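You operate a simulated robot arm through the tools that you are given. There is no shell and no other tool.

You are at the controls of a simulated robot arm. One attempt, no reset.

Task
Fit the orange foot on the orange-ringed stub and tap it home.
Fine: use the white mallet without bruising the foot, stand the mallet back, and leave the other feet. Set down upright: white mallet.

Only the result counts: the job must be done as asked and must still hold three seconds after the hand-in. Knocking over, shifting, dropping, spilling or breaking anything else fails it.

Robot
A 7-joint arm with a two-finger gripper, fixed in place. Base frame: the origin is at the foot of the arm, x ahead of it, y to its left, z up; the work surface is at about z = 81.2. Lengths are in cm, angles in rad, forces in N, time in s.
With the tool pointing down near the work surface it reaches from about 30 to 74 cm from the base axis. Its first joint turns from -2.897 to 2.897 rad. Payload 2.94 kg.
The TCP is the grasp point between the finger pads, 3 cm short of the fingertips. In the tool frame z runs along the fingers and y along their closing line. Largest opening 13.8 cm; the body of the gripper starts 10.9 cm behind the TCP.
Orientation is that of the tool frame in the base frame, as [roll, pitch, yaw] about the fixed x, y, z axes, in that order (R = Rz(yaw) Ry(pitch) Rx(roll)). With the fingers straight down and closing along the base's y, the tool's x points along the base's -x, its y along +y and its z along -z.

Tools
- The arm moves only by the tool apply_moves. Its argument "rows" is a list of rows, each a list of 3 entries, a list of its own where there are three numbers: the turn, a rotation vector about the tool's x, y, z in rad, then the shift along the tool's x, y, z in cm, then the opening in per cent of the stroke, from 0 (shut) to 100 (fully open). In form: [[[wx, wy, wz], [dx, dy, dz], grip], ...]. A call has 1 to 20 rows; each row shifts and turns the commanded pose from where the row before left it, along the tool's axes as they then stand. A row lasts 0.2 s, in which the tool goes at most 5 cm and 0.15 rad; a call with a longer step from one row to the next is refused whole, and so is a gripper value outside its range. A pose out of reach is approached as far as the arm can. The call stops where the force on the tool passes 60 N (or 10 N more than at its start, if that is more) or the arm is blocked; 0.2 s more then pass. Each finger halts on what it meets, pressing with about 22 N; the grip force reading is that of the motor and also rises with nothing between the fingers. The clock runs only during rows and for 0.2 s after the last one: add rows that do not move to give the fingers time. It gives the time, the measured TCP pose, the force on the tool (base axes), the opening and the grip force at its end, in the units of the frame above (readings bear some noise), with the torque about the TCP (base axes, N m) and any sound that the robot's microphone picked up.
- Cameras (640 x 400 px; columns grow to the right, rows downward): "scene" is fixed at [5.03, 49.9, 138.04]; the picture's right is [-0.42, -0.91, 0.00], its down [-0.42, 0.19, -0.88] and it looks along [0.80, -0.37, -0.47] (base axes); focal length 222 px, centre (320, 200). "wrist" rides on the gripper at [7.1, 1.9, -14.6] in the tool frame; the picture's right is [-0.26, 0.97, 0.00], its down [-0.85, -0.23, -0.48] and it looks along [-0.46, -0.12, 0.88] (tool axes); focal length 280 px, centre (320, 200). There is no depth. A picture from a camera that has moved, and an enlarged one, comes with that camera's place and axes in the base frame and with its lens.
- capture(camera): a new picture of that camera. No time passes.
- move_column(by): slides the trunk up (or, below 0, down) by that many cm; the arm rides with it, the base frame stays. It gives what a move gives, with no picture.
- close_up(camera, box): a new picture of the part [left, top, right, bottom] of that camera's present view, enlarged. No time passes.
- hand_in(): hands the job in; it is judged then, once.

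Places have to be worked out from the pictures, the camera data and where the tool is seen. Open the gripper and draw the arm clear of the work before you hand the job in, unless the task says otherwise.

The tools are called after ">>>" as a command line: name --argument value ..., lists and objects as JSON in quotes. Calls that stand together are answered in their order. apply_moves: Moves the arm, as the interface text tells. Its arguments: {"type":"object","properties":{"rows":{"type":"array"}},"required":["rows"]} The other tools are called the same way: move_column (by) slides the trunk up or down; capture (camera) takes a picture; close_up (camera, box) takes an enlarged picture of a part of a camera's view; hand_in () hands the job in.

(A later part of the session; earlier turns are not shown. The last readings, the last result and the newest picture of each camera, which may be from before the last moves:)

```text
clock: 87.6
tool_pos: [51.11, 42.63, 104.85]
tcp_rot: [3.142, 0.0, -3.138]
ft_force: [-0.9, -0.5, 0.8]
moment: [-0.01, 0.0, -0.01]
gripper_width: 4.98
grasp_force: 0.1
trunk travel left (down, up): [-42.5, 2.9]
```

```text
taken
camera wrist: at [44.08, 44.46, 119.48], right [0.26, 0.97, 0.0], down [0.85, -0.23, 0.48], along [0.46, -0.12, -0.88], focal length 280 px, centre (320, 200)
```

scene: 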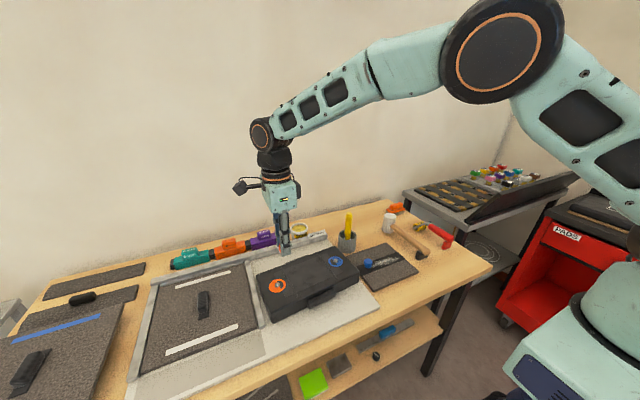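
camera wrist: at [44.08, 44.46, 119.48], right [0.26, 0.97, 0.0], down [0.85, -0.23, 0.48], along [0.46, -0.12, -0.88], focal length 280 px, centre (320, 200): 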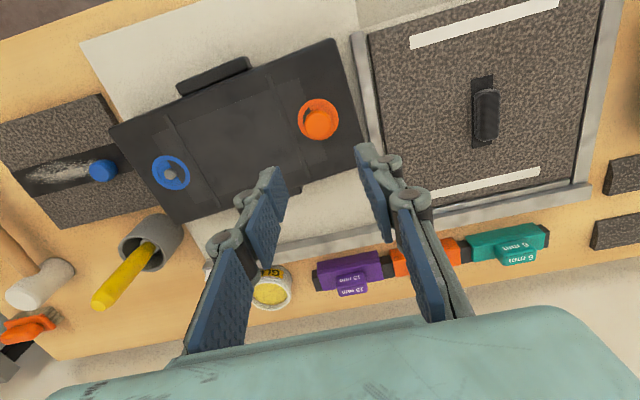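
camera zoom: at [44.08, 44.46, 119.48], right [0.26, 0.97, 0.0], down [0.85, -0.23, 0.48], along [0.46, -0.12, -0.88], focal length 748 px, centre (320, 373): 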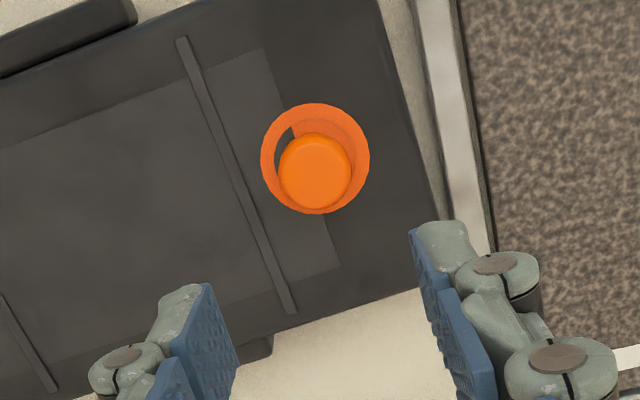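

The foot is centred at about (51.1, 42.35) on the ring. I travel at z 105 back over the mallet for a close look.

>>> apply_moves --rows '[[[0, 0, 0], [0.0, -2.5, 0], 45], [[0, 0, 0], [0.1, -4.1, 0], 45], [[0, 0, 0], [0.1, -4.1, 0], 45], [[0, 0, 0], [0.1, -4.1, 0], 45], [[0, 0, 0], [0.1, -4.1, 0], 45], [[0, 0, 0], [0.1, -4.1, 0], 45], [[0, 0, 0], [0.1, -4.1, 0], 45], [[0, 0, 0], [0.1, -4.1, 0], 45], [[0, 0, 0], [0.1, -4.1, 0], 45], [[0, 0, 0], [0.1, -4.1, 0], 45], [[0, 0, 0], [0.1, -4.1, 0], 45], [[0, 0, 0], [0.1, -4.1, 0], 45], [[0, 0, 0], [0.1, -4.0, 0], 45], [[0, 0, 0], [0, 0, 0], 45], [[0, 0, 0], [0, 0, 0], 45]]'

>>> capture --camera "wrist"

>>> close_up --camera "scene" --box '[375, 195, 465, 265]'

```text
clock: 90.8
tool_pos: [49.96, -9.14, 104.76]
tcp_rot: [-3.139, -0.001, -3.14]
ft_force: [1.5, 0.0, -0.6]
moment: [-0.03, 0.06, 0.03]
gripper_width: 6.23
grasp_force: 0.0
trunk travel left (down, up): [-42.5, 2.9]
```

```text
taken
camera wrist: at [42.9, -7.16, 119.47], right [0.26, 0.97, 0.0], down [0.85, -0.23, 0.48], along [0.46, -0.13, -0.88], focal length 280 px, centre (320, 200)
```

wrist: 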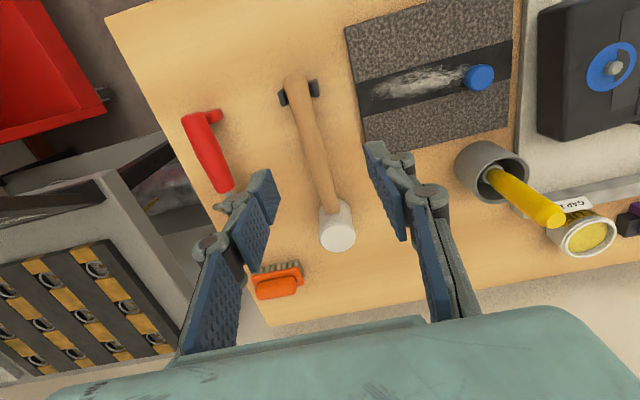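

```text
5.71 times, centred on (420, 230) of scene
camera zoom: at [5.03, 49.9, 138.04], right [-0.42, -0.91, 0.0], down [-0.42, 0.19, -0.88], along [0.8, -0.37, -0.47], focal length 1267 px, centre (-251, 29)
```

zoom: 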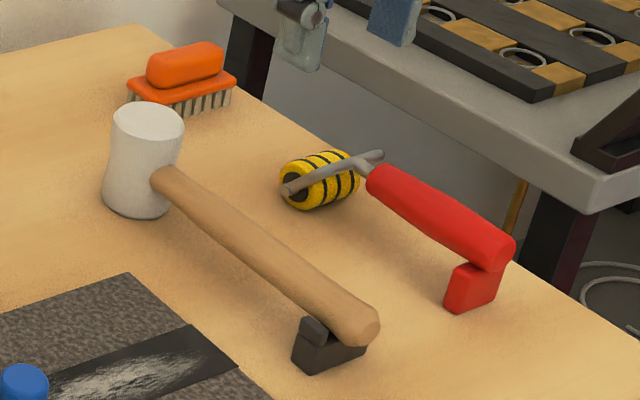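

I zoom in on the mallet to get the handle line, its height and the rest.

>>> close_up --camera "wrist" --box '[260, 60, 380, 260]'

>>> close_up --camera "scene" --box '[385, 205, 445, 265]'

```text
2.00 times, centred on (320, 160) of wrist
camera zoom: at [42.9, -7.16, 119.47], right [0.26, 0.97, 0.0], down [0.85, -0.23, 0.48], along [0.46, -0.13, -0.88], focal length 561 px, centre (320, 280)
```

zoom: 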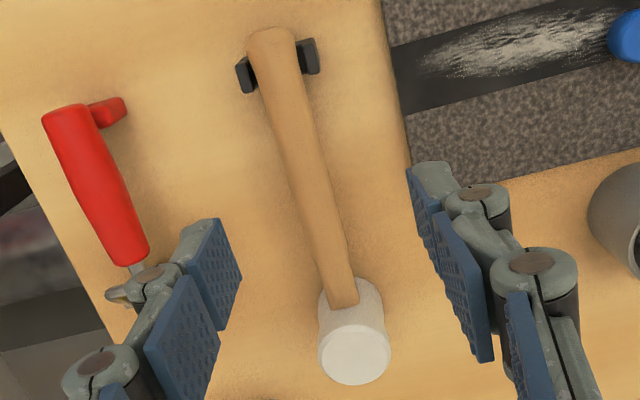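

```text
6.67 times, centred on (415, 235) of scene
camera zoom: at [5.03, 49.9, 138.04], right [-0.42, -0.91, 0.0], down [-0.42, 0.19, -0.88], along [0.8, -0.37, -0.47], focal length 1478 px, centre (-313, -33)
```

zoom: 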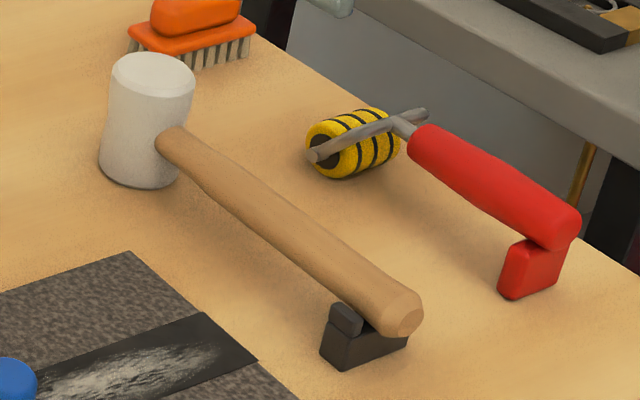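

The handle runs along x at y ≈ -10.75 (centre z ≈ 84.5) and the head is centred at about (65.5, -10.8), about 5 cm wide and 7.3 cm tall. Gripping the head itself from above gives a straight, moment-free tap, so I move above the head with the fingers 8 cm open.

>>> apply_moves --rows '[[[0, 0, 0], [-3.1, -0.33, 0.9], 50], [[0, 0, 0], [-3.1, -0.33, 0.9], 58], [[0, 0, 0], [-3.1, -0.33, 1.0], 58], [[0, 0, 0], [-3.1, -0.33, 1.0], 58], [[0, 0, 0], [-3.1, -0.33, 1.0], 58], [[0, 0, 0], [0, 0, 0], 58], [[0, 0, 0], [0, 0, 0], 58]]'

>>> capture --camera "wrist"

>>> close_up --camera "scene" --box '[365, 175, 445, 255]'

```text
clock: 92.4
tool_pos: [65.51, -10.72, 99.8]
tcp_rot: [-3.14, -0.001, -3.141]
ft_force: [0.5, 0.5, 0.0]
moment: [-0.01, 0.01, 0.02]
gripper_width: 7.98
grasp_force: 0.3
trunk travel left (down, up): [-42.5, 2.9]
```

```text
taken
camera wrist: at [58.54, -8.84, 114.55], right [0.26, 0.97, 0.0], down [0.85, -0.23, 0.48], along [0.46, -0.13, -0.88], focal length 280 px, centre (320, 200)
```

wrist: 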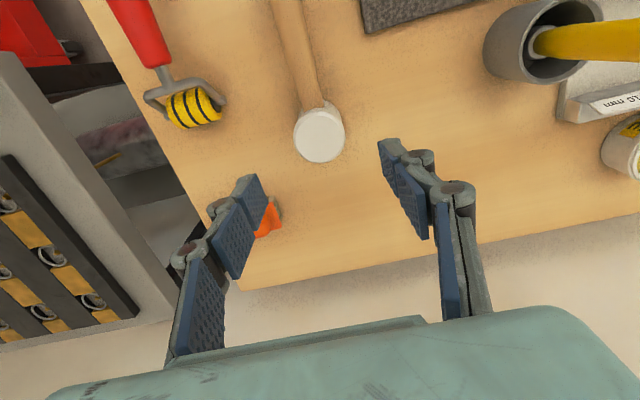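

```text
5.00 times, centred on (405, 215) of scene
camera zoom: at [5.03, 49.9, 138.04], right [-0.42, -0.91, 0.0], down [-0.42, 0.19, -0.88], along [0.8, -0.37, -0.47], focal length 1109 px, centre (-105, 125)
```

zoom: 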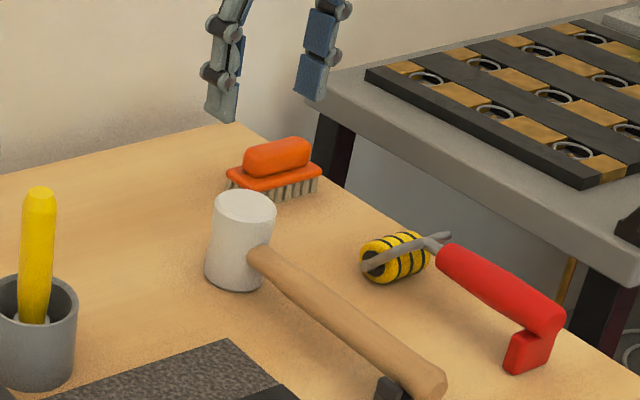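

The head top is at (65.49, -10.8), right under the TCP. I descend around it to z ≈ 86.

>>> apply_moves --rows '[[[0, 0, 0], [0, -0.05, 3.0], 58], [[0, 0, 0], [0, 0, 3.0], 58], [[0, 0, 0], [0, 0, 3.0], 58], [[0, 0, 0], [0, 0, 2.0], 58], [[0, 0, 0], [0, 0, 1.5], 58], [[0, 0, 0], [0, 0, 0.8], 58], [[0, 0, 0], [0, 0, 0.4], 58], [[0, 0, 0], [0, 0, 0], 58], [[0, 0, 0], [0, 0, 0], 58]]'

>>> capture --camera "wrist"

>>> close_up --camera "scene" --box '[365, 185, 445, 255]'

```text
clock: 94.4
tool_pos: [65.43, -10.83, 86.48]
tcp_rot: [-3.14, -0.001, -3.141]
ft_force: [0.0, 0.2, 0.9]
moment: [0.0, 0.01, -0.02]
gripper_width: 8.03
grasp_force: 0.0
trunk travel left (down, up): [-42.5, 2.9]
```

```text
taken
camera wrist: at [58.43, -8.94, 101.02], right [0.26, 0.97, 0.0], down [0.85, -0.23, 0.48], along [0.46, -0.13, -0.88], focal length 280 px, centre (320, 200)
```

wrist: 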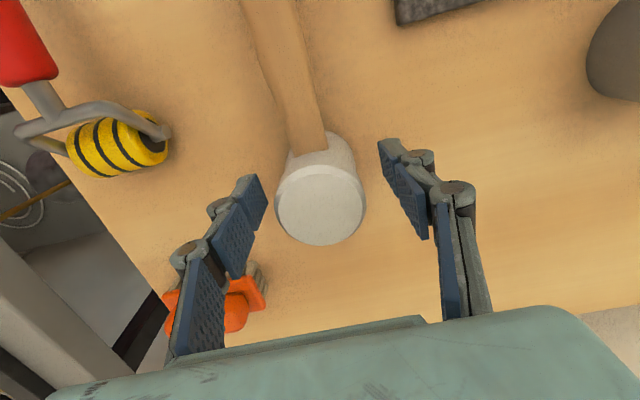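

```text
5.71 times, centred on (405, 220) of scene
camera zoom: at [5.03, 49.9, 138.04], right [-0.42, -0.91, 0.0], down [-0.42, 0.19, -0.88], along [0.8, -0.37, -0.47], focal length 1267 px, centre (-166, 86)
```

zoom: 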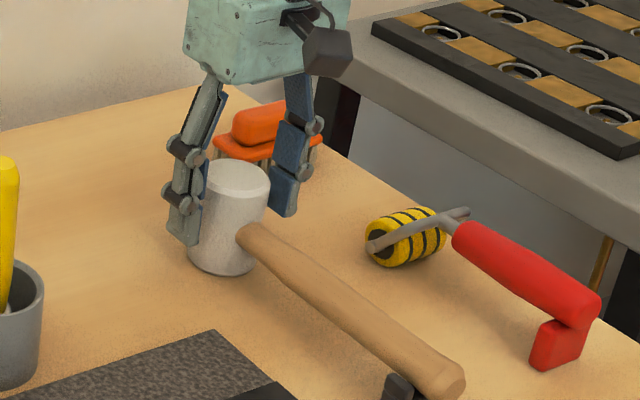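

The head top is about z 88.05 and centred. I lower another 0.4 cm and close gently on the head.

>>> apply_moves --rows '[[[0, 0, 0], [0, 0, 0.4], 58], [[0, 0, 0], [0, 0, 0], 52], [[0, 0, 0], [0, 0, 0], 46], [[0, 0, 0], [0, 0, 0], 42], [[0, 0, 0], [0, 0, 0], 39], [[0, 0, 0], [0, 0, 0], 36], [[0, 0, 0], [0, 0, 0], 33], [[0, 0, 0], [0, 0, 0], 28], [[0, 0, 0], [0, 0, 0], 22], [[0, 0, 0], [0, 0, 0], 15], [[0, 0, 0], [0, 0, 0], 15]]'

>>> capture --camera "wrist"

>>> close_up --camera "scene" --box '[365, 185, 445, 255]'

```text
clock: 96.8
tool_pos: [65.5, -10.9, 86.08]
tcp_rot: [-3.14, 0.0, -3.138]
ft_force: [2.3, -5.4, 2.5]
moment: [-0.28, -0.06, 0.03]
gripper_width: 5.12
grasp_force: 22.1
trunk travel left (down, up): [-42.5, 2.9]
```

```text
taken
camera wrist: at [58.43, -8.93, 100.63], right [0.26, 0.97, 0.0], down [0.85, -0.23, 0.48], along [0.46, -0.13, -0.88], focal length 280 px, centre (320, 200)
```

wrist: 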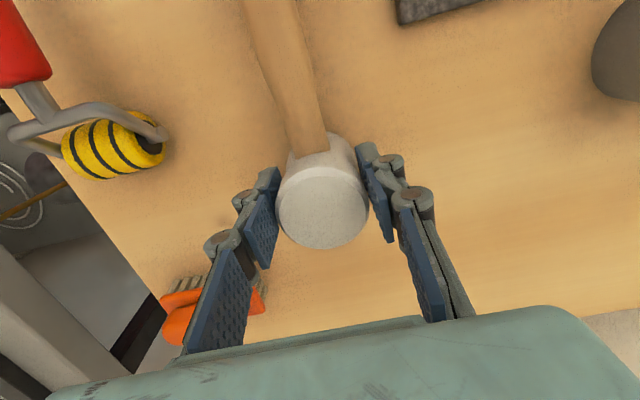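

```text
5.71 times, centred on (405, 220) of scene
camera zoom: at [5.03, 49.9, 138.04], right [-0.42, -0.91, 0.0], down [-0.42, 0.19, -0.88], along [0.8, -0.37, -0.47], focal length 1267 px, centre (-166, 86)
```

zoom: 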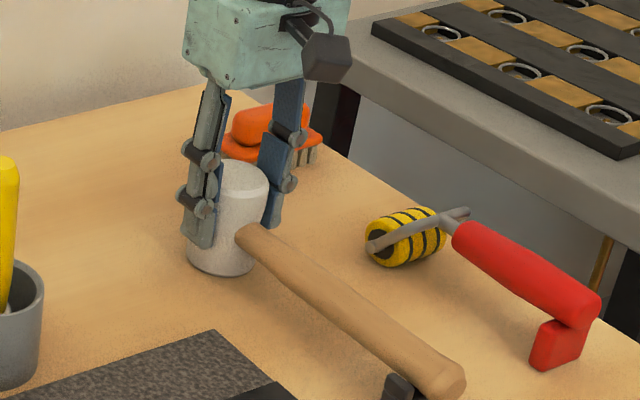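

The head is gripped (5.12 cm, 22 N). I lift slightly and look at how the mallet hangs and whether the rest stays on the table.

>>> apply_moves --rows '[[[0, 0, 0], [0, 0, -0.2], 15], [[0, 0, 0], [0, 0, -0.3], 15], [[0, 0, 0], [0, 0, -0.5], 15], [[0, 0, 0], [0, 0, -1.0], 15], [[0, 0, 0], [0, 0, 0], 15]]'

>>> capture --camera "wrist"

>>> close_up --camera "scene" --box '[365, 185, 455, 265]'

```text
clock: 98.0
tool_pos: [65.38, -10.74, 87.87]
tcp_rot: [-3.139, -0.002, -3.14]
ft_force: [-0.4, -1.2, -3.9]
moment: [0.03, -0.05, -0.01]
gripper_width: 5.12
grasp_force: 22.7
trunk travel left (down, up): [-42.5, 2.9]
```

```text
taken
camera wrist: at [58.36, -8.84, 102.57], right [0.26, 0.97, 0.0], down [0.85, -0.23, 0.47], along [0.46, -0.13, -0.88], focal length 280 px, centre (320, 200)
```

wrist: 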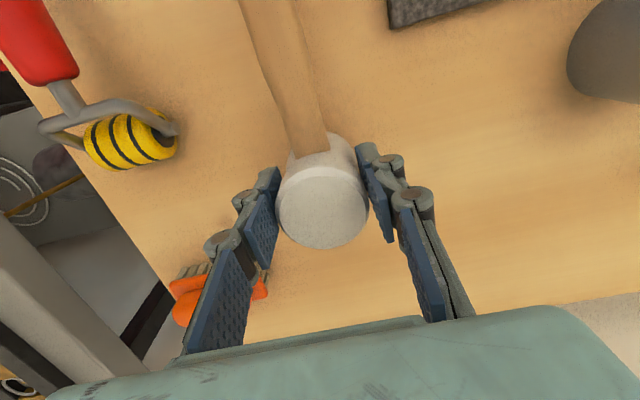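

```text
5.00 times, centred on (410, 225) of scene
camera zoom: at [5.03, 49.9, 138.04], right [-0.42, -0.91, 0.0], down [-0.42, 0.19, -0.88], along [0.8, -0.37, -0.47], focal length 1109 px, centre (-130, 75)
```

zoom: 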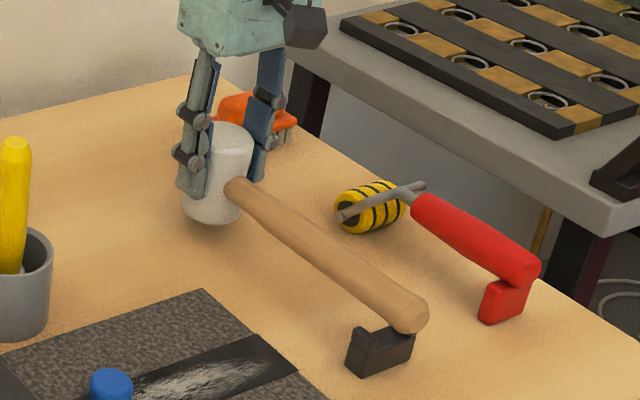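

The mallet hangs level, the cradle stays on the table, and the load reads about 4 N. I lift it high to clear the yellow handle.

>>> apply_moves --rows '[[[0, 0, 0], [0, 0, -1.0], 15], [[0, 0, 0], [0, 0, -2.0], 15], [[0, 0, 0], [0, 0, -3.0], 15], [[0, 0, 0], [0, 0, -3.0], 15], [[0, 0, 0], [0, 0, -3.0], 15], [[0, 0, 0], [0, 0, -3.0], 15], [[0, 0, 0], [0, 0, -3.0], 15], [[0, 0, 0], [0, 0, -1.5], 15], [[0, 0, 0], [0, 0, -0.5], 15], [[0, 0, 0], [0, 0, 0], 15]]'

>>> capture --camera "wrist"

>>> capture --camera "scene"

```text
clock: 100.2
tool_pos: [65.48, -10.87, 108.05]
tcp_rot: [-3.141, -0.001, -3.14]
ft_force: [0.9, 0.5, -4.6]
moment: [0.01, -0.05, 0.01]
gripper_width: 5.1
grasp_force: 21.5
trunk travel left (down, up): [-42.5, 2.9]
```

```text
taken
camera wrist: at [58.5, -8.97, 122.69], right [0.26, 0.97, 0.0], down [0.85, -0.23, 0.48], along [0.46, -0.13, -0.88], focal length 280 px, centre (320, 200)
```

wrist: 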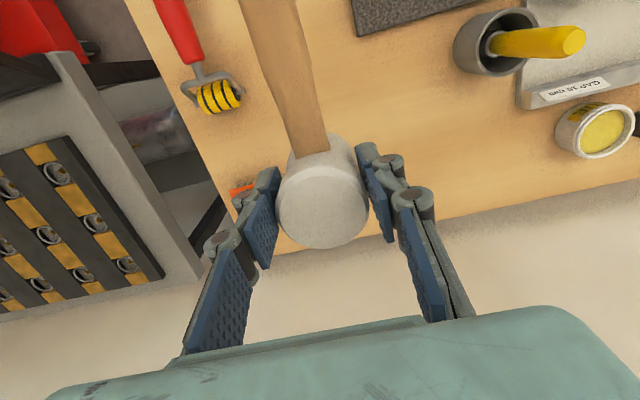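

```text
taken
```

scene: 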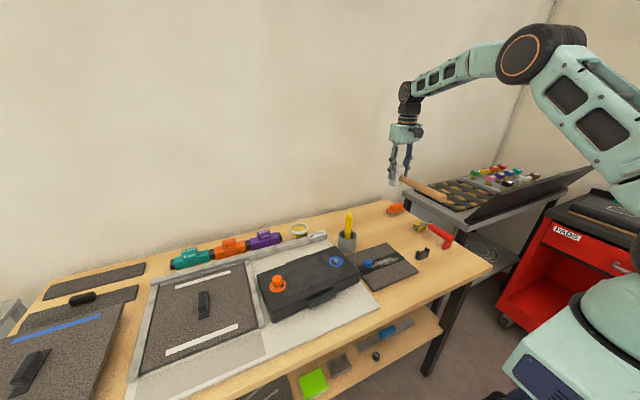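

Held steady. I carry the mallet across at z 108 toward the foot.

>>> apply_moves --rows '[[[0, 0, 0], [0.5, 1.8, 0], 15], [[0, 0, 0], [1.03, 3.8, 0], 15], [[0, 0, 0], [1.03, 3.8, 0], 15], [[0, 0, 0], [1.03, 3.8, 0], 15], [[0, 0, 0], [1.03, 3.8, 0], 15], [[0, 0, 0], [1.03, 3.8, 0], 15], [[0, 0, 0], [1.03, 3.8, 0], 15], [[0, 0, 0], [1.03, 3.8, 0], 15], [[0, 0, 0], [1.03, 3.8, 0], 15], [[0, 0, 0], [1.03, 3.8, 0], 15], [[0, 0, 0], [1.03, 3.8, 0], 15], [[0, 0, 0], [1.03, 3.8, 0], 15], [[0, 0, 0], [1.03, 3.8, 0], 15], [[0, 0, 0], [1.03, 3.8, 0], 15], [[0, 0, 0], [0.51, 1.95, 0], 15], [[0, 0, 0], [0, 0, 0], 15], [[0, 0, 0], [0, 0, 0], 15]]'

>>> capture --camera "wrist"

>>> capture --camera "scene"

```text
clock: 103.8
tool_pos: [50.89, 42.39, 107.86]
tcp_rot: [-3.139, -0.002, -3.14]
ft_force: [-0.6, 0.8, -4.7]
moment: [0.03, -0.04, 0.0]
gripper_width: 5.15
grasp_force: 22.0
trunk travel left (down, up): [-42.5, 2.9]
```

```text
taken
camera wrist: at [43.86, 44.32, 122.44], right [0.26, 0.97, 0.0], down [0.85, -0.23, 0.48], along [0.46, -0.13, -0.88], focal length 280 px, centre (320, 200)
```

wrist: 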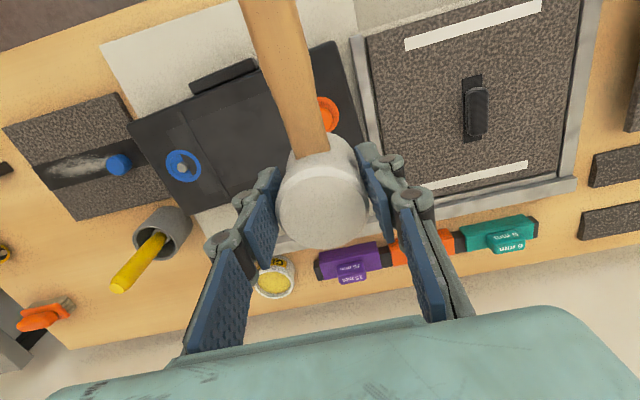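

```text
taken
```

scene: 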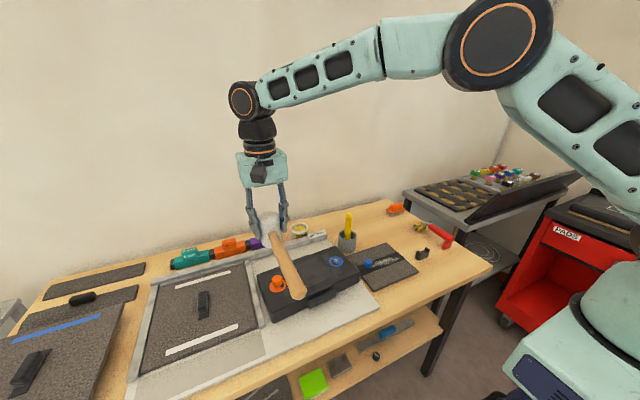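

The mallet head is above the foot (TCP ≈ (50.95, 42.4)). I lower to about z 97, leaving a few cm above the foot, and check the alignment.

>>> apply_moves --rows '[[[0, 0, 0], [-0.12, 0, 1.5], 15], [[0, 0, 0], [0, 0, 2.5], 15], [[0, 0, 0], [0, 0, 2.5], 15], [[0, 0, 0], [0, 0, 2.5], 15], [[0, 0, 0], [0, 0, 1.5], 15], [[0, 0, 0], [0, 0, 0.5], 15], [[0, 0, 0], [0, 0, 0], 15]]'

>>> close_up --camera "scene" --box '[245, 220, 325, 300]'

>>> capture --camera "wrist"

```text
clock: 105.4
tool_pos: [51.01, 42.28, 96.84]
tcp_rot: [-3.14, -0.002, -3.141]
ft_force: [-0.1, 0.1, -3.7]
moment: [-0.03, -0.05, 0.01]
gripper_width: 5.11
grasp_force: 21.9
trunk travel left (down, up): [-42.5, 2.9]
```

```text
5.00 times, centred on (285, 260) of scene
camera zoom: at [5.03, 49.9, 138.04], right [-0.42, -0.91, 0.0], down [-0.42, 0.19, -0.88], along [0.8, -0.37, -0.47], focal length 1109 px, centre (495, -100)
```

zoom: 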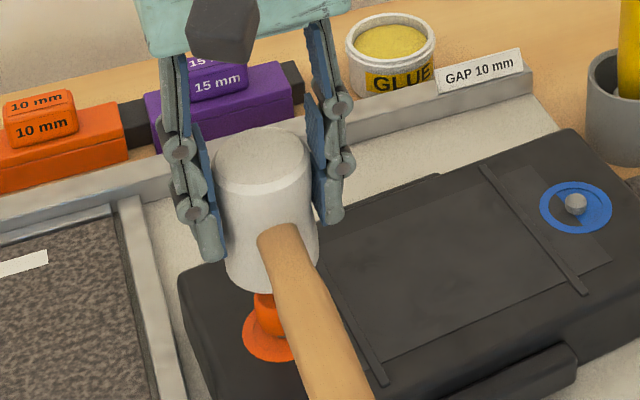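

```text
taken
camera wrist: at [44.1, 44.28, 111.5], right [0.26, 0.97, 0.0], down [0.85, -0.23, 0.48], along [0.46, -0.13, -0.88], focal length 280 px, centre (320, 200)
```

wrist: 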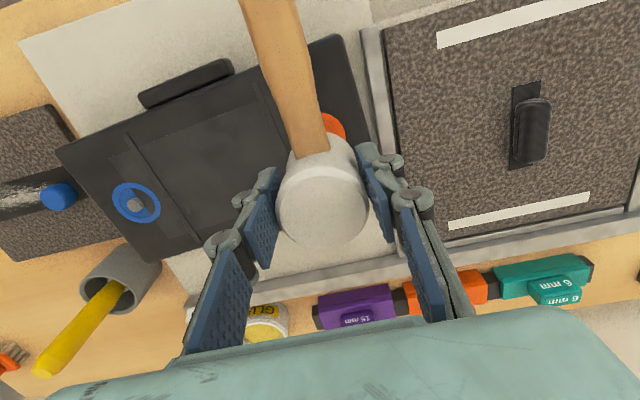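

Well aligned over the foot. I lower gently to find the contact height.

>>> apply_moves --rows '[[[0, 0, 0], [0, 0, 0.8], 15], [[0, 0, 0], [0, 0, 0.6], 15], [[0, 0, 0], [0, 0, 0.4], 15], [[0, 0, 0], [0, 0, 0.2], 15], [[0, 0, 0], [0, 0, 0.2], 15], [[0, 0, 0], [0, 0, 0], 15]]'

>>> close_up --camera "scene" --box '[255, 250, 305, 300]'

```text
clock: 106.8
tool_pos: [51.07, 42.39, 95.19]
tcp_rot: [3.138, 0.002, -3.14]
ft_force: [-1.7, 1.6, 19.5]
moment: [0.13, 0.11, 0.01]
gripper_width: 5.12
grasp_force: 22.3
trunk travel left (down, up): [-42.5, 2.9]
```

```text
8.00 times, centred on (280, 275) of scene
camera zoom: at [5.03, 49.9, 138.04], right [-0.42, -0.91, 0.0], down [-0.42, 0.19, -0.88], along [0.8, -0.37, -0.47], focal length 1774 px, centre (640, -400)
```

zoom: 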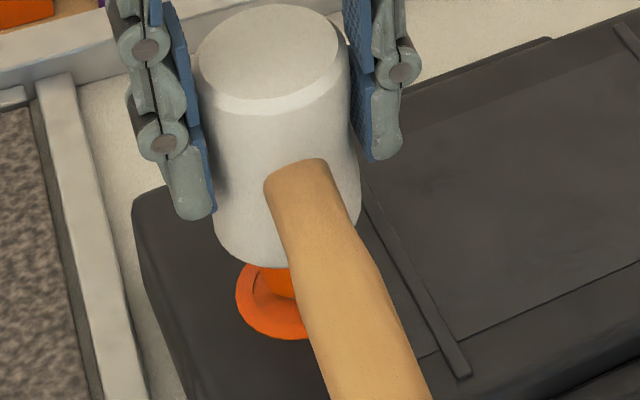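

Contact at TCP z ≈ 95.2 with about 23 N pressing. I back off 1.5 cm and give a first gentle tap, then look.

>>> apply_moves --rows '[[[0, 0, 0], [0, 0, -0.8], 15], [[0, 0, 0], [0, 0, -0.7], 15], [[0, 0, 0], [0, 0, 0], 15], [[0, 0, 0], [0, 0, 1.5], 15], [[0, 0, 0], [0, 0, -1.5], 15], [[0, 0, 0], [0, 0, 0], 15]]'

>>> close_up --camera "scene" --box '[255, 250, 305, 300]'

```text
clock: 108.2
tool_pos: [51.13, 42.39, 96.16]
tcp_rot: [-3.138, -0.002, -3.14]
ft_force: [0.3, 0.0, -3.5]
moment: [-0.01, -0.03, 0.01]
gripper_width: 5.16
grasp_force: 21.4
trunk travel left (down, up): [-42.5, 2.9]
```

```text
8.00 times, centred on (280, 275) of scene
camera zoom: at [5.03, 49.9, 138.04], right [-0.42, -0.91, 0.0], down [-0.42, 0.19, -0.88], along [0.8, -0.37, -0.47], focal length 1774 px, centre (640, -400)
```

zoom: 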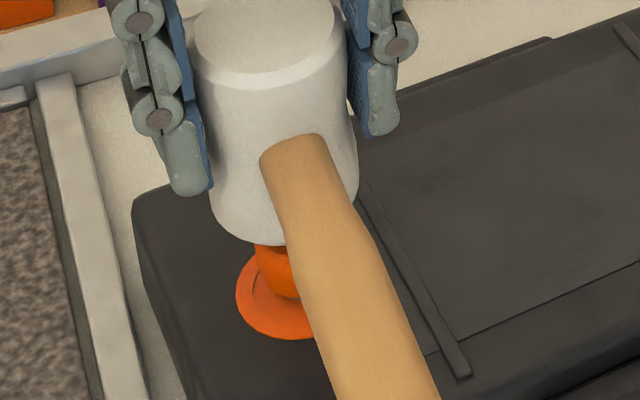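

No visible change and no sound reported. I try a slightly faster tap from 2.5 cm.

>>> apply_moves --rows '[[[0, 0, 0], [0, 0, -1.0], 15], [[0, 0, 0], [0, 0, 0], 15], [[0, 0, 0], [0, 0, 2.6], 15], [[0, 0, 0], [0, 0, -1.6], 15], [[0, 0, 0], [0, 0, 0], 15]]'

>>> close_up --camera "scene" --box '[255, 250, 305, 300]'

```text
clock: 109.4
tool_pos: [50.95, 42.27, 96.34]
tcp_rot: [-3.14, -0.002, -3.141]
ft_force: [-0.5, 0.2, -4.1]
moment: [-0.01, -0.03, 0.0]
gripper_width: 5.13
grasp_force: 21.6
trunk travel left (down, up): [-42.5, 2.9]
```

```text
8.00 times, centred on (280, 275) of scene
camera zoom: at [5.03, 49.9, 138.04], right [-0.42, -0.91, 0.0], down [-0.42, 0.19, -0.88], along [0.8, -0.37, -0.47], focal length 1774 px, centre (640, -400)
```

zoom: 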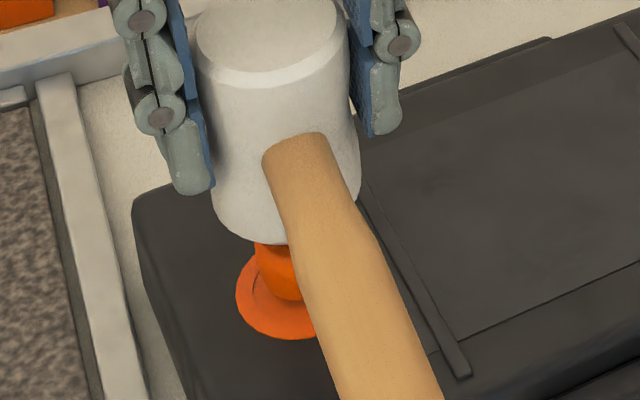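

Possibly the quick reversal cut the stroke short. I repeat with a short dwell at the bottom.

>>> apply_moves --rows '[[[0, 0, 0], [0, 0, -1.0], 15], [[0, 0, 0], [0, 0, 0], 15], [[0, 0, 0], [0, 0, 2.6], 15], [[0, 0, 0], [0, 0, 0], 15]]'

>>> close_up --camera "scene" --box '[255, 250, 305, 300]'

```text
clock: 110.4
tool_pos: [51.0, 42.24, 94.78]
tcp_rot: [-3.141, 0.001, -3.139]
ft_force: [-1.1, -0.2, 5.1]
moment: [-0.02, 0.11, -0.01]
gripper_width: 5.13
grasp_force: 21.6
trunk travel left (down, up): [-42.5, 2.9]
```

```text
8.00 times, centred on (280, 275) of scene
camera zoom: at [5.03, 49.9, 138.04], right [-0.42, -0.91, 0.0], down [-0.42, 0.19, -0.88], along [0.8, -0.37, -0.47], focal length 1774 px, centre (640, -400)
```

zoom: 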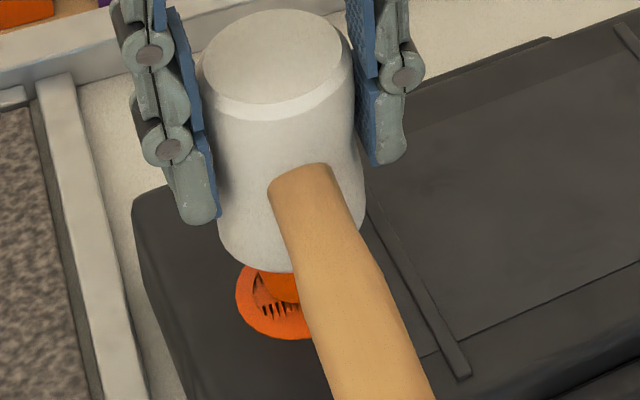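

The contact height dropped to about z 94.8 at only 9 N, so the foot seems to be going down. I give another tap of the same speed, 0.1 cm deeper.

>>> apply_moves --rows '[[[0, 0, 0], [0, 0, -1.5], 15], [[0, 0, 0], [0, 0, -1.0], 15], [[0, 0, 0], [0, 0, 0], 15], [[0, 0, 0], [0, 0, 2.65], 15], [[0, 0, 0], [0, 0, 0], 15]]'

>>> close_up --camera "scene" --box '[255, 250, 305, 300]'

```text
clock: 111.6
tool_pos: [51.07, 42.37, 94.69]
tcp_rot: [3.141, -0.002, -3.141]
ft_force: [-1.1, 0.0, 3.4]
moment: [-0.11, 0.06, -0.01]
gripper_width: 5.1
grasp_force: 22.1
trunk travel left (down, up): [-42.5, 2.9]
```

```text
8.00 times, centred on (280, 275) of scene
camera zoom: at [5.03, 49.9, 138.04], right [-0.42, -0.91, 0.0], down [-0.42, 0.19, -0.88], along [0.8, -0.37, -0.47], focal length 1774 px, centre (640, -400)
```

zoom: 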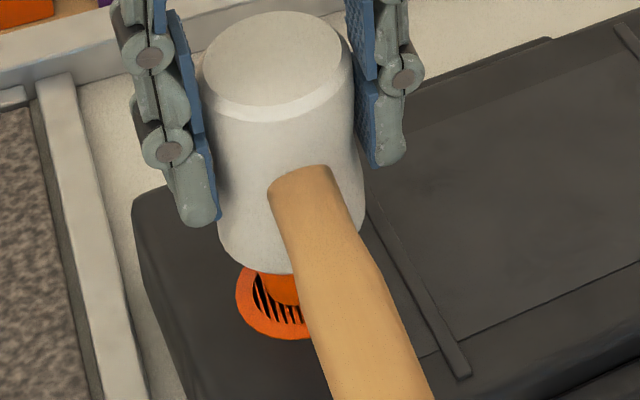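

The foot keeps going down a little. Another tap, slightly deeper.

>>> apply_moves --rows '[[[0, 0, 0], [0, 0, -1.5], 15], [[0, 0, 0], [0, 0, -1.0], 15], [[0, 0, 0], [0, 0, 0], 15], [[0, 0, 0], [0, 0, 2.7], 15], [[0, 0, 0], [0, 0, 0], 15]]'

>>> apply_moves --rows '[[[0, 0, 0], [0, 0, -1.5], 15], [[0, 0, 0], [0, 0, -1.0], 15], [[0, 0, 0], [0, 0, 0], 15], [[0, 0, 0], [0, 0, 2.65], 15], [[0, 0, 0], [0, 0, 0], 15]]'

>>> close_up --camera "scene" --box '[255, 250, 305, 300]'

```text
clock: 112.8
tool_pos: [51.05, 42.25, 94.53]
tcp_rot: [3.142, 0.004, -3.14]
ft_force: [-2.5, -2.0, 11.6]
moment: [-0.11, 0.15, 0.03]
gripper_width: 5.15
grasp_force: 22.5
trunk travel left (down, up): [-42.5, 2.9]
```

```text
clock: 114.0
tool_pos: [50.99, 42.41, 94.3]
tcp_rot: [-3.141, 0.0, -3.139]
ft_force: [-1.6, -0.9, 5.2]
moment: [-0.08, 0.1, 0.03]
gripper_width: 5.18
grasp_force: 21.7
trunk travel left (down, up): [-42.5, 2.9]
```

```text
8.00 times, centred on (280, 275) of scene
camera zoom: at [5.03, 49.9, 138.04], right [-0.42, -0.91, 0.0], down [-0.42, 0.19, -0.88], along [0.8, -0.37, -0.47], focal length 1774 px, centre (640, -400)
```

zoom: 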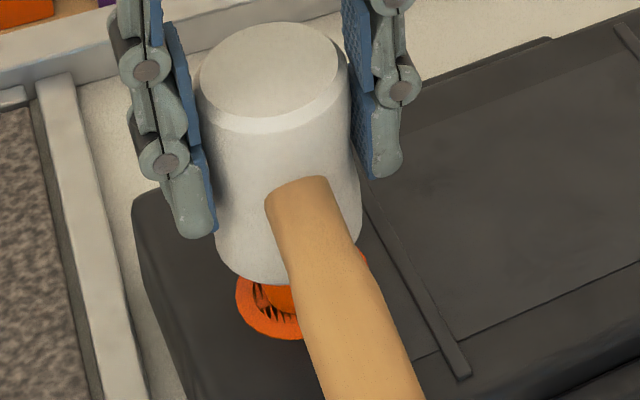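

TCP is now 94.3 at light contact, about 0.9 cm lower than at the start. I raise the mallet well clear and look at the foot.

>>> apply_moves --rows '[[[0, 0, 0], [0, 0, -1.0], 15], [[0, 0, 0], [0, 0, -2.5], 15], [[0, 0, 0], [0, 0, -3.0], 15], [[0, 0, 0], [0, 0, -3.0], 15], [[0, 0, 0], [0, 0, -2.5], 15], [[0, 0, 0], [0, 0, 0], 15]]'

>>> close_up --camera "scene" --box '[262, 265, 294, 295]'

>>> close_up --camera "scene" --box '[245, 200, 355, 320]'

>>> close_up --camera "wrist" --box '[290, 60, 390, 160]'

```text
clock: 115.4
tool_pos: [51.22, 42.24, 106.18]
tcp_rot: [-3.14, -0.003, -3.139]
ft_force: [0.3, -0.3, -4.2]
moment: [-0.03, -0.01, -0.02]
gripper_width: 5.13
grasp_force: 21.9
trunk travel left (down, up): [-42.5, 2.9]
```

```text
13.33 times, centred on (278, 280) of scene
camera zoom: at [5.03, 49.9, 138.04], right [-0.42, -0.91, 0.0], down [-0.42, 0.19, -0.88], along [0.8, -0.37, -0.47], focal length 2957 px, centre (880, -867)
```

zoom: 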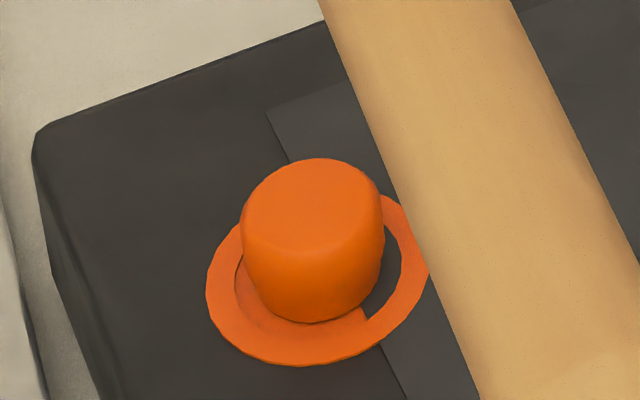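

```text
3.33 times, centred on (300, 260) of scene
camera zoom: at [5.03, 49.9, 138.04], right [-0.42, -0.91, 0.0], down [-0.42, 0.19, -0.88], along [0.8, -0.37, -0.47], focal length 739 px, centre (387, 0)
```

zoom: 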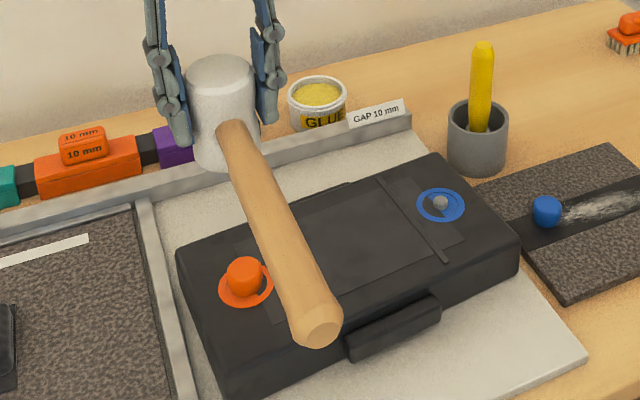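

```text
4.00 times, centred on (340, 110) of wrist
camera zoom: at [44.19, 44.22, 120.79], right [0.26, 0.97, 0.0], down [0.85, -0.23, 0.48], along [0.46, -0.13, -0.88], focal length 1122 px, centre (240, 560)
```

zoom: 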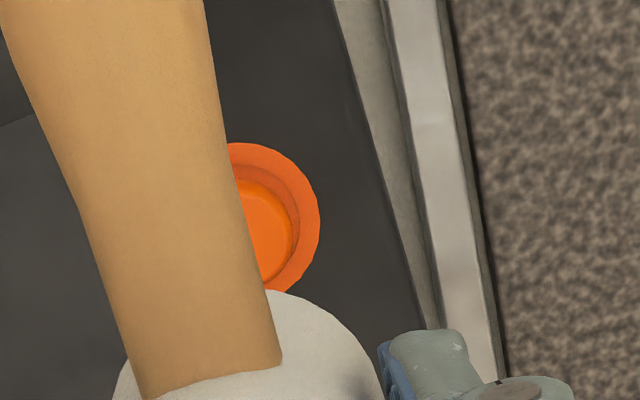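

The foot has dropped about 0.8 cm and its base now appears within about 0.1 cm of the box top. I go back down and give another tap to see whether it still moves.

>>> apply_moves --rows '[[[0, 0, 0], [0, 0, 2.5], 15], [[0, 0, 0], [0, 0, 3.0], 15], [[0, 0, 0], [0, 0, 2.5], 15], [[0, 0, 0], [0, 0, 1.5], 15], [[0, 0, 0], [0, 0, 0], 15], [[0, 0, 0], [0, 0, 0], 15], [[0, 0, 0], [0, 0, 2.65], 15], [[0, 0, 0], [0, 0, 0], 15]]'

>>> close_up --camera "scene" --box '[255, 250, 305, 300]'

```text
clock: 117.2
tool_pos: [51.13, 42.32, 94.3]
tcp_rot: [-3.14, 0.001, -3.139]
ft_force: [-2.7, -2.9, 12.8]
moment: [-0.24, 0.2, 0.0]
gripper_width: 5.12
grasp_force: 22.1
trunk travel left (down, up): [-42.5, 2.9]
```

```text
8.00 times, centred on (280, 275) of scene
camera zoom: at [5.03, 49.9, 138.04], right [-0.42, -0.91, 0.0], down [-0.42, 0.19, -0.88], along [0.8, -0.37, -0.47], focal length 1774 px, centre (640, -400)
```

zoom: 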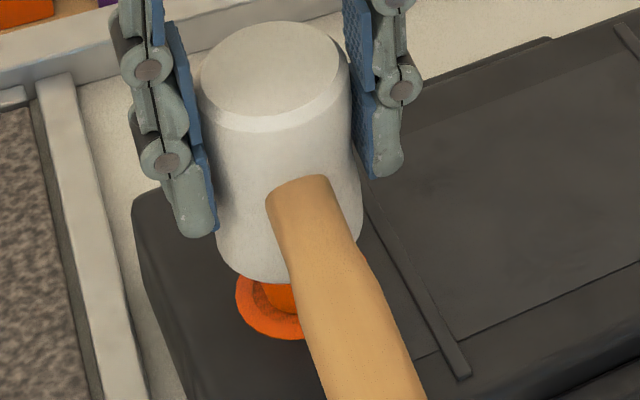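

The contact height stayed at 94.3 this time, suggesting it is home. One more equal tap to confirm.

>>> apply_moves --rows '[[[0, 0, 0], [0, 0, -1.5], 15], [[0, 0, 0], [0, 0, -1.0], 15], [[0, 0, 0], [0, 0, 0], 15], [[0, 0, 0], [0, 0, 2.6], 15], [[0, 0, 0], [0, 0, 0], 15]]'

```text
clock: 118.4
tool_pos: [51.05, 42.35, 94.24]
tcp_rot: [3.14, 0.002, -3.138]
ft_force: [-2.7, -1.3, 15.3]
moment: [-0.09, 0.14, 0.0]
gripper_width: 5.12
grasp_force: 22.0
trunk travel left (down, up): [-42.5, 2.9]
```

Again no further travel at about 19 N. I raise the mallet and inspect the foot's seat closely.

>>> apply_moves --rows '[[[0, 0, 0], [0, 0, -1.0], 15], [[0, 0, 0], [0, 0, -2.5], 15], [[0, 0, 0], [0, 0, -3.0], 15], [[0, 0, 0], [0, 0, -3.0], 15], [[0, 0, 0], [0, 0, -2.5], 15], [[0, 0, 0], [0, 0, 0], 15]]'

>>> close_up --camera "scene" --box '[262, 265, 294, 295]'

>>> close_up --camera "scene" --box '[270, 276, 290, 292]'

```text
clock: 119.8
tool_pos: [51.08, 42.36, 105.87]
tcp_rot: [-3.139, 0.0, -3.14]
ft_force: [0.6, 0.2, -4.2]
moment: [-0.03, -0.05, 0.0]
gripper_width: 5.15
grasp_force: 22.5
trunk travel left (down, up): [-42.5, 2.9]
```

```text
13.33 times, centred on (278, 280) of scene
camera zoom: at [5.03, 49.9, 138.04], right [-0.42, -0.91, 0.0], down [-0.42, 0.19, -0.88], along [0.8, -0.37, -0.47], focal length 2957 px, centre (880, -867)
```

zoom: 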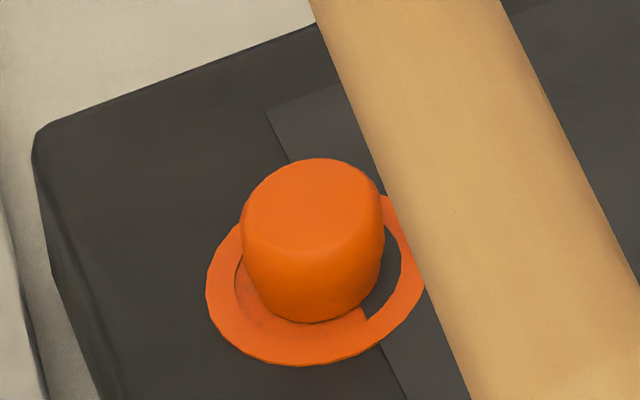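

```text
16.00 times, centred on (280, 284) of scene
camera zoom: at [5.03, 49.9, 138.04], right [-0.42, -0.91, 0.0], down [-0.42, 0.19, -0.88], along [0.8, -0.37, -0.47], focal length 3548 px, centre (960, -1144)
```

zoom: 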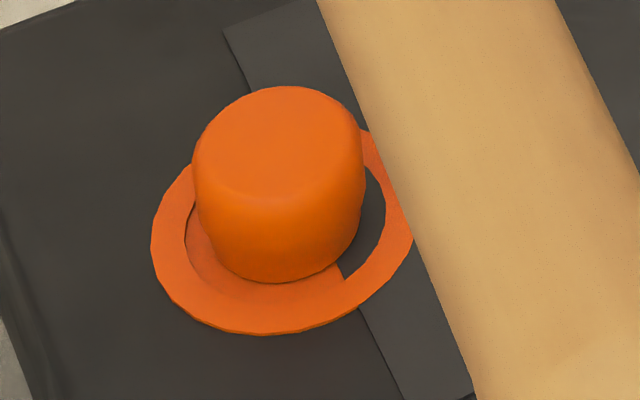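

The foot's seat is unchanged between the last two looks and its base sits at the box top, so it is home. I now check how the mallet sits in the grip before returning it.

>>> capture --camera "wrist"

>>> capture --camera "scene"

```text
taken
camera wrist: at [44.15, 44.32, 120.51], right [0.26, 0.97, 0.0], down [0.85, -0.23, 0.48], along [0.46, -0.13, -0.88], focal length 280 px, centre (320, 200)
```

wrist: 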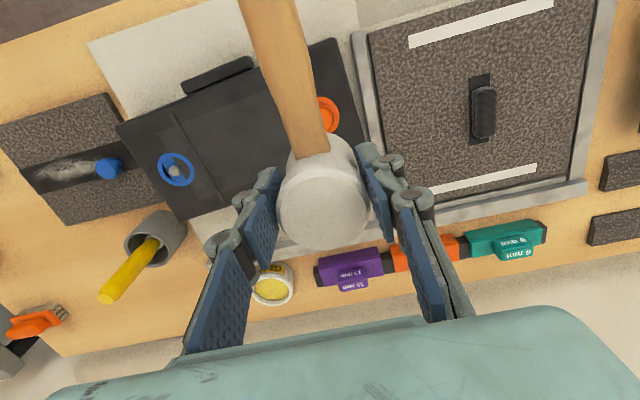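

```text
taken
```

scene: 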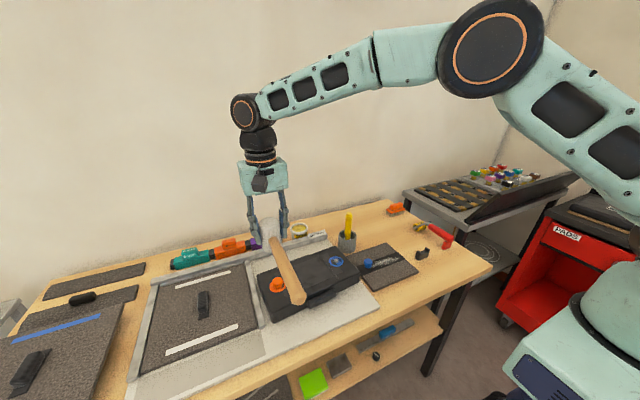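

The mallet sits in the grip exactly as when picked up. I raise to the travel height and carry it back the same way.

>>> apply_moves --rows '[[[0, 0, 0], [0, 0, -1.0], 15], [[0, 0, 0], [0, 0, -1.05], 15], [[0, 0, 0], [-0.5, -1.8, 0], 15], [[0, 0, 0], [-1.02, -3.8, 0], 15], [[0, 0, 0], [-1.02, -3.8, 0], 15], [[0, 0, 0], [-1.02, -3.8, 0], 15], [[0, 0, 0], [-1.02, -3.8, 0], 15], [[0, 0, 0], [-1.02, -3.8, 0], 15], [[0, 0, 0], [-1.02, -3.8, 0], 15], [[0, 0, 0], [-1.02, -3.8, 0], 15], [[0, 0, 0], [-1.02, -3.8, 0], 15], [[0, 0, 0], [-1.02, -3.8, 0], 15], [[0, 0, 0], [-1.02, -3.8, 0], 15], [[0, 0, 0], [-1.02, -3.8, 0], 15], [[0, 0, 0], [-1.02, -3.8, 0], 15], [[0, 0, 0], [-1.02, -3.8, 0], 15], [[0, 0, 0], [-0.52, -1.95, 0], 15], [[0, 0, 0], [0, 0, 0], 15], [[0, 0, 0], [0, 0, 0], 15]]'

>>> capture --camera "wrist"

>>> close_up --camera "scene" --box '[250, 245, 360, 325]'

>>> close_up --camera "scene" --box '[262, 265, 294, 295]'

```text
clock: 123.8
tool_pos: [65.45, -10.78, 107.83]
tcp_rot: [-3.141, -0.001, -3.141]
ft_force: [-0.4, 0.2, -5.0]
moment: [-0.02, -0.05, -0.03]
gripper_width: 5.15
grasp_force: 22.1
trunk travel left (down, up): [-42.5, 2.9]
```

```text
taken
camera wrist: at [58.41, -8.83, 122.51], right [0.26, 0.97, 0.0], down [0.85, -0.23, 0.47], along [0.46, -0.13, -0.88], focal length 280 px, centre (320, 200)
```

wrist: 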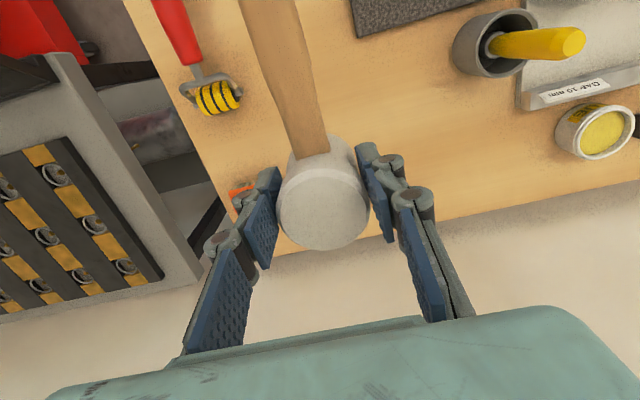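

```text
5.00 times, centred on (305, 285) of scene
camera zoom: at [5.03, 49.9, 138.04], right [-0.42, -0.91, 0.0], down [-0.42, 0.19, -0.88], along [0.8, -0.37, -0.47], focal length 1109 px, centre (395, -225)
```

zoom: 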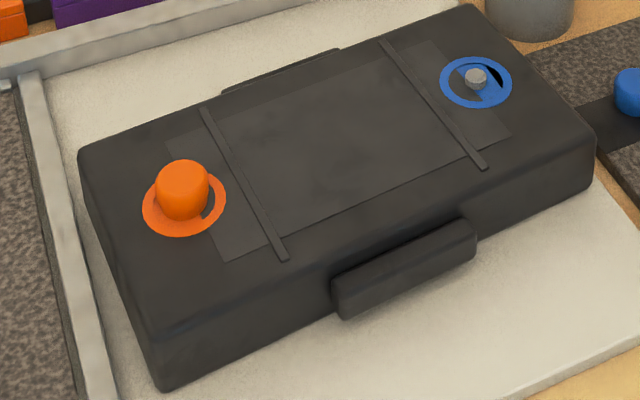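

```text
13.33 times, centred on (278, 280) of scene
camera zoom: at [5.03, 49.9, 138.04], right [-0.42, -0.91, 0.0], down [-0.42, 0.19, -0.88], along [0.8, -0.37, -0.47], focal length 2957 px, centre (880, -867)
```

zoom: 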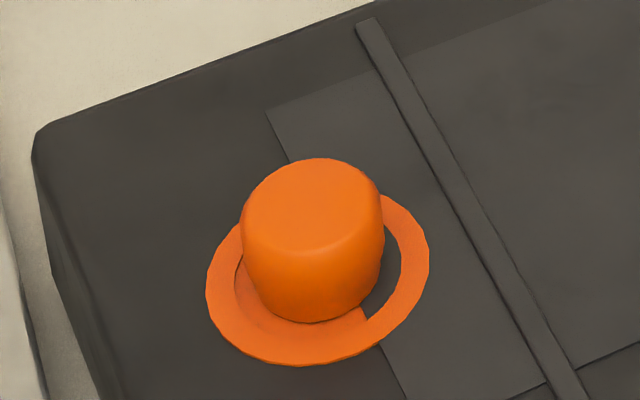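

The foot stays seated. The mallet is back over its place; I lower it to 1 cm above the table and compare with the cradle.

>>> apply_moves --rows '[[[0, 0, 0], [0, 0, 1.5], 15], [[0, 0, 0], [0, 0, 3.0], 15], [[0, 0, 0], [0, 0, 3.0], 15], [[0, 0, 0], [0, 0, 3.0], 15], [[0, 0, 0], [0, 0, 3.0], 15], [[0, 0, 0], [0, 0, 3.0], 15], [[0, 0, 0], [0, 0, 2.0], 15], [[0, 0, 0], [0, 0, 1.0], 15], [[0, 0, 0], [0, 0, 0.5], 15], [[0, 0, 0], [0, 0, 0], 15], [[0, 0, 0], [0, 0, 0], 15]]'

>>> capture --camera "wrist"

>>> close_up --camera "scene" --box '[385, 205, 445, 265]'

```text
clock: 126.2
tool_pos: [65.54, -10.74, 88.0]
tcp_rot: [-3.14, -0.002, -3.14]
ft_force: [-0.2, 0.7, -3.7]
moment: [0.02, -0.06, -0.02]
gripper_width: 5.1
grasp_force: 22.5
trunk travel left (down, up): [-42.5, 2.9]
```

```text
taken
camera wrist: at [58.48, -8.81, 102.61], right [0.26, 0.97, 0.0], down [0.85, -0.23, 0.48], along [0.46, -0.13, -0.88], focal length 280 px, centre (320, 200)
```

wrist: 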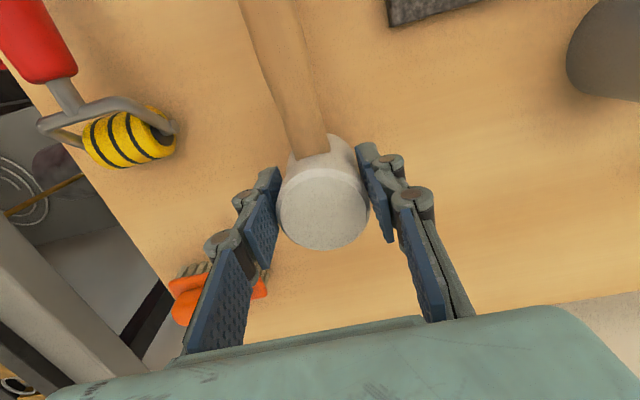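

```text
6.67 times, centred on (415, 235) of scene
camera zoom: at [5.03, 49.9, 138.04], right [-0.42, -0.91, 0.0], down [-0.42, 0.19, -0.88], along [0.8, -0.37, -0.47], focal length 1478 px, centre (-313, -33)
```

zoom: 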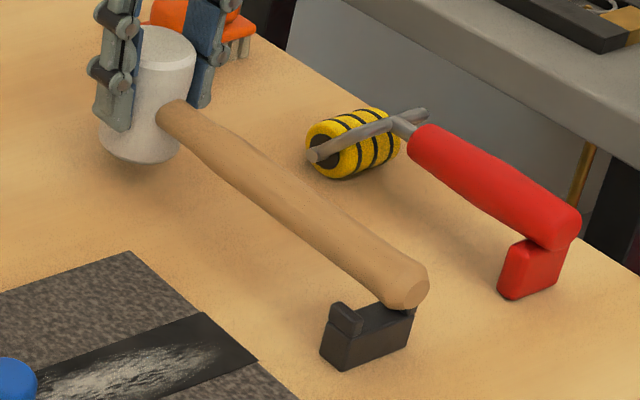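

It is 2 cm above its rest position, aligned with the cradle. I lower the last part slowly with force checks.

>>> apply_moves --rows '[[[0, 0, 0], [0, 0, 0.6], 15], [[0, 0, 0], [0, 0, 0.5], 15], [[0, 0, 0], [0, 0, 0.4], 15], [[0, 0, 0], [0, 0, 0.2], 15], [[0, 0, 0], [0, 0, 0.1], 15], [[0, 0, 0], [0, 0, 0], 15]]'

>>> close_up --camera "scene" --box '[385, 205, 445, 265]'

```text
clock: 127.6
tool_pos: [65.43, -10.76, 86.24]
tcp_rot: [-3.138, -0.001, -3.139]
ft_force: [0.3, 0.2, -4.4]
moment: [0.01, -0.01, 0.0]
gripper_width: 5.14
grasp_force: 22.1
trunk travel left (down, up): [-42.5, 2.9]
```

```text
6.67 times, centred on (415, 235) of scene
camera zoom: at [5.03, 49.9, 138.04], right [-0.42, -0.91, 0.0], down [-0.42, 0.19, -0.88], along [0.8, -0.37, -0.47], focal length 1478 px, centre (-313, -33)
```

zoom: 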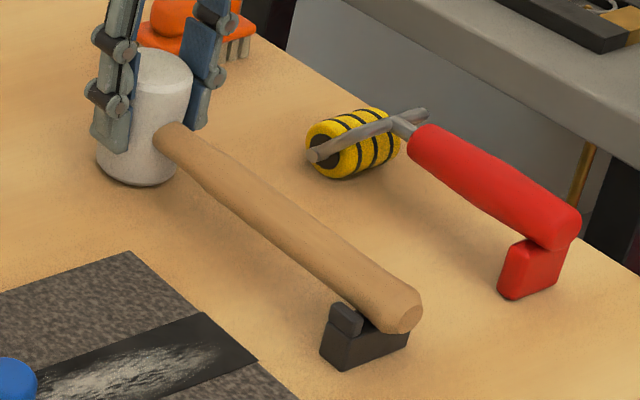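

Nearly down (still carrying about 4 N) and within ~0.1 cm of the original place. I correct y by -0.1 cm and lower until it takes weight.

>>> apply_moves --rows '[[[0, 0, 0], [0, -0.1, 0.1], 15], [[0, 0, 0], [0, 0, 0.1], 15], [[0, 0, 0], [0, 0, 0], 15]]'

```text
clock: 128.4
tool_pos: [65.52, -10.88, 86.03]
tcp_rot: [-3.139, -0.001, -3.141]
ft_force: [0.0, -1.0, -3.0]
moment: [-0.01, 0.27, 0.13]
gripper_width: 5.14
grasp_force: 21.9
trunk travel left (down, up): [-42.5, 2.9]
```

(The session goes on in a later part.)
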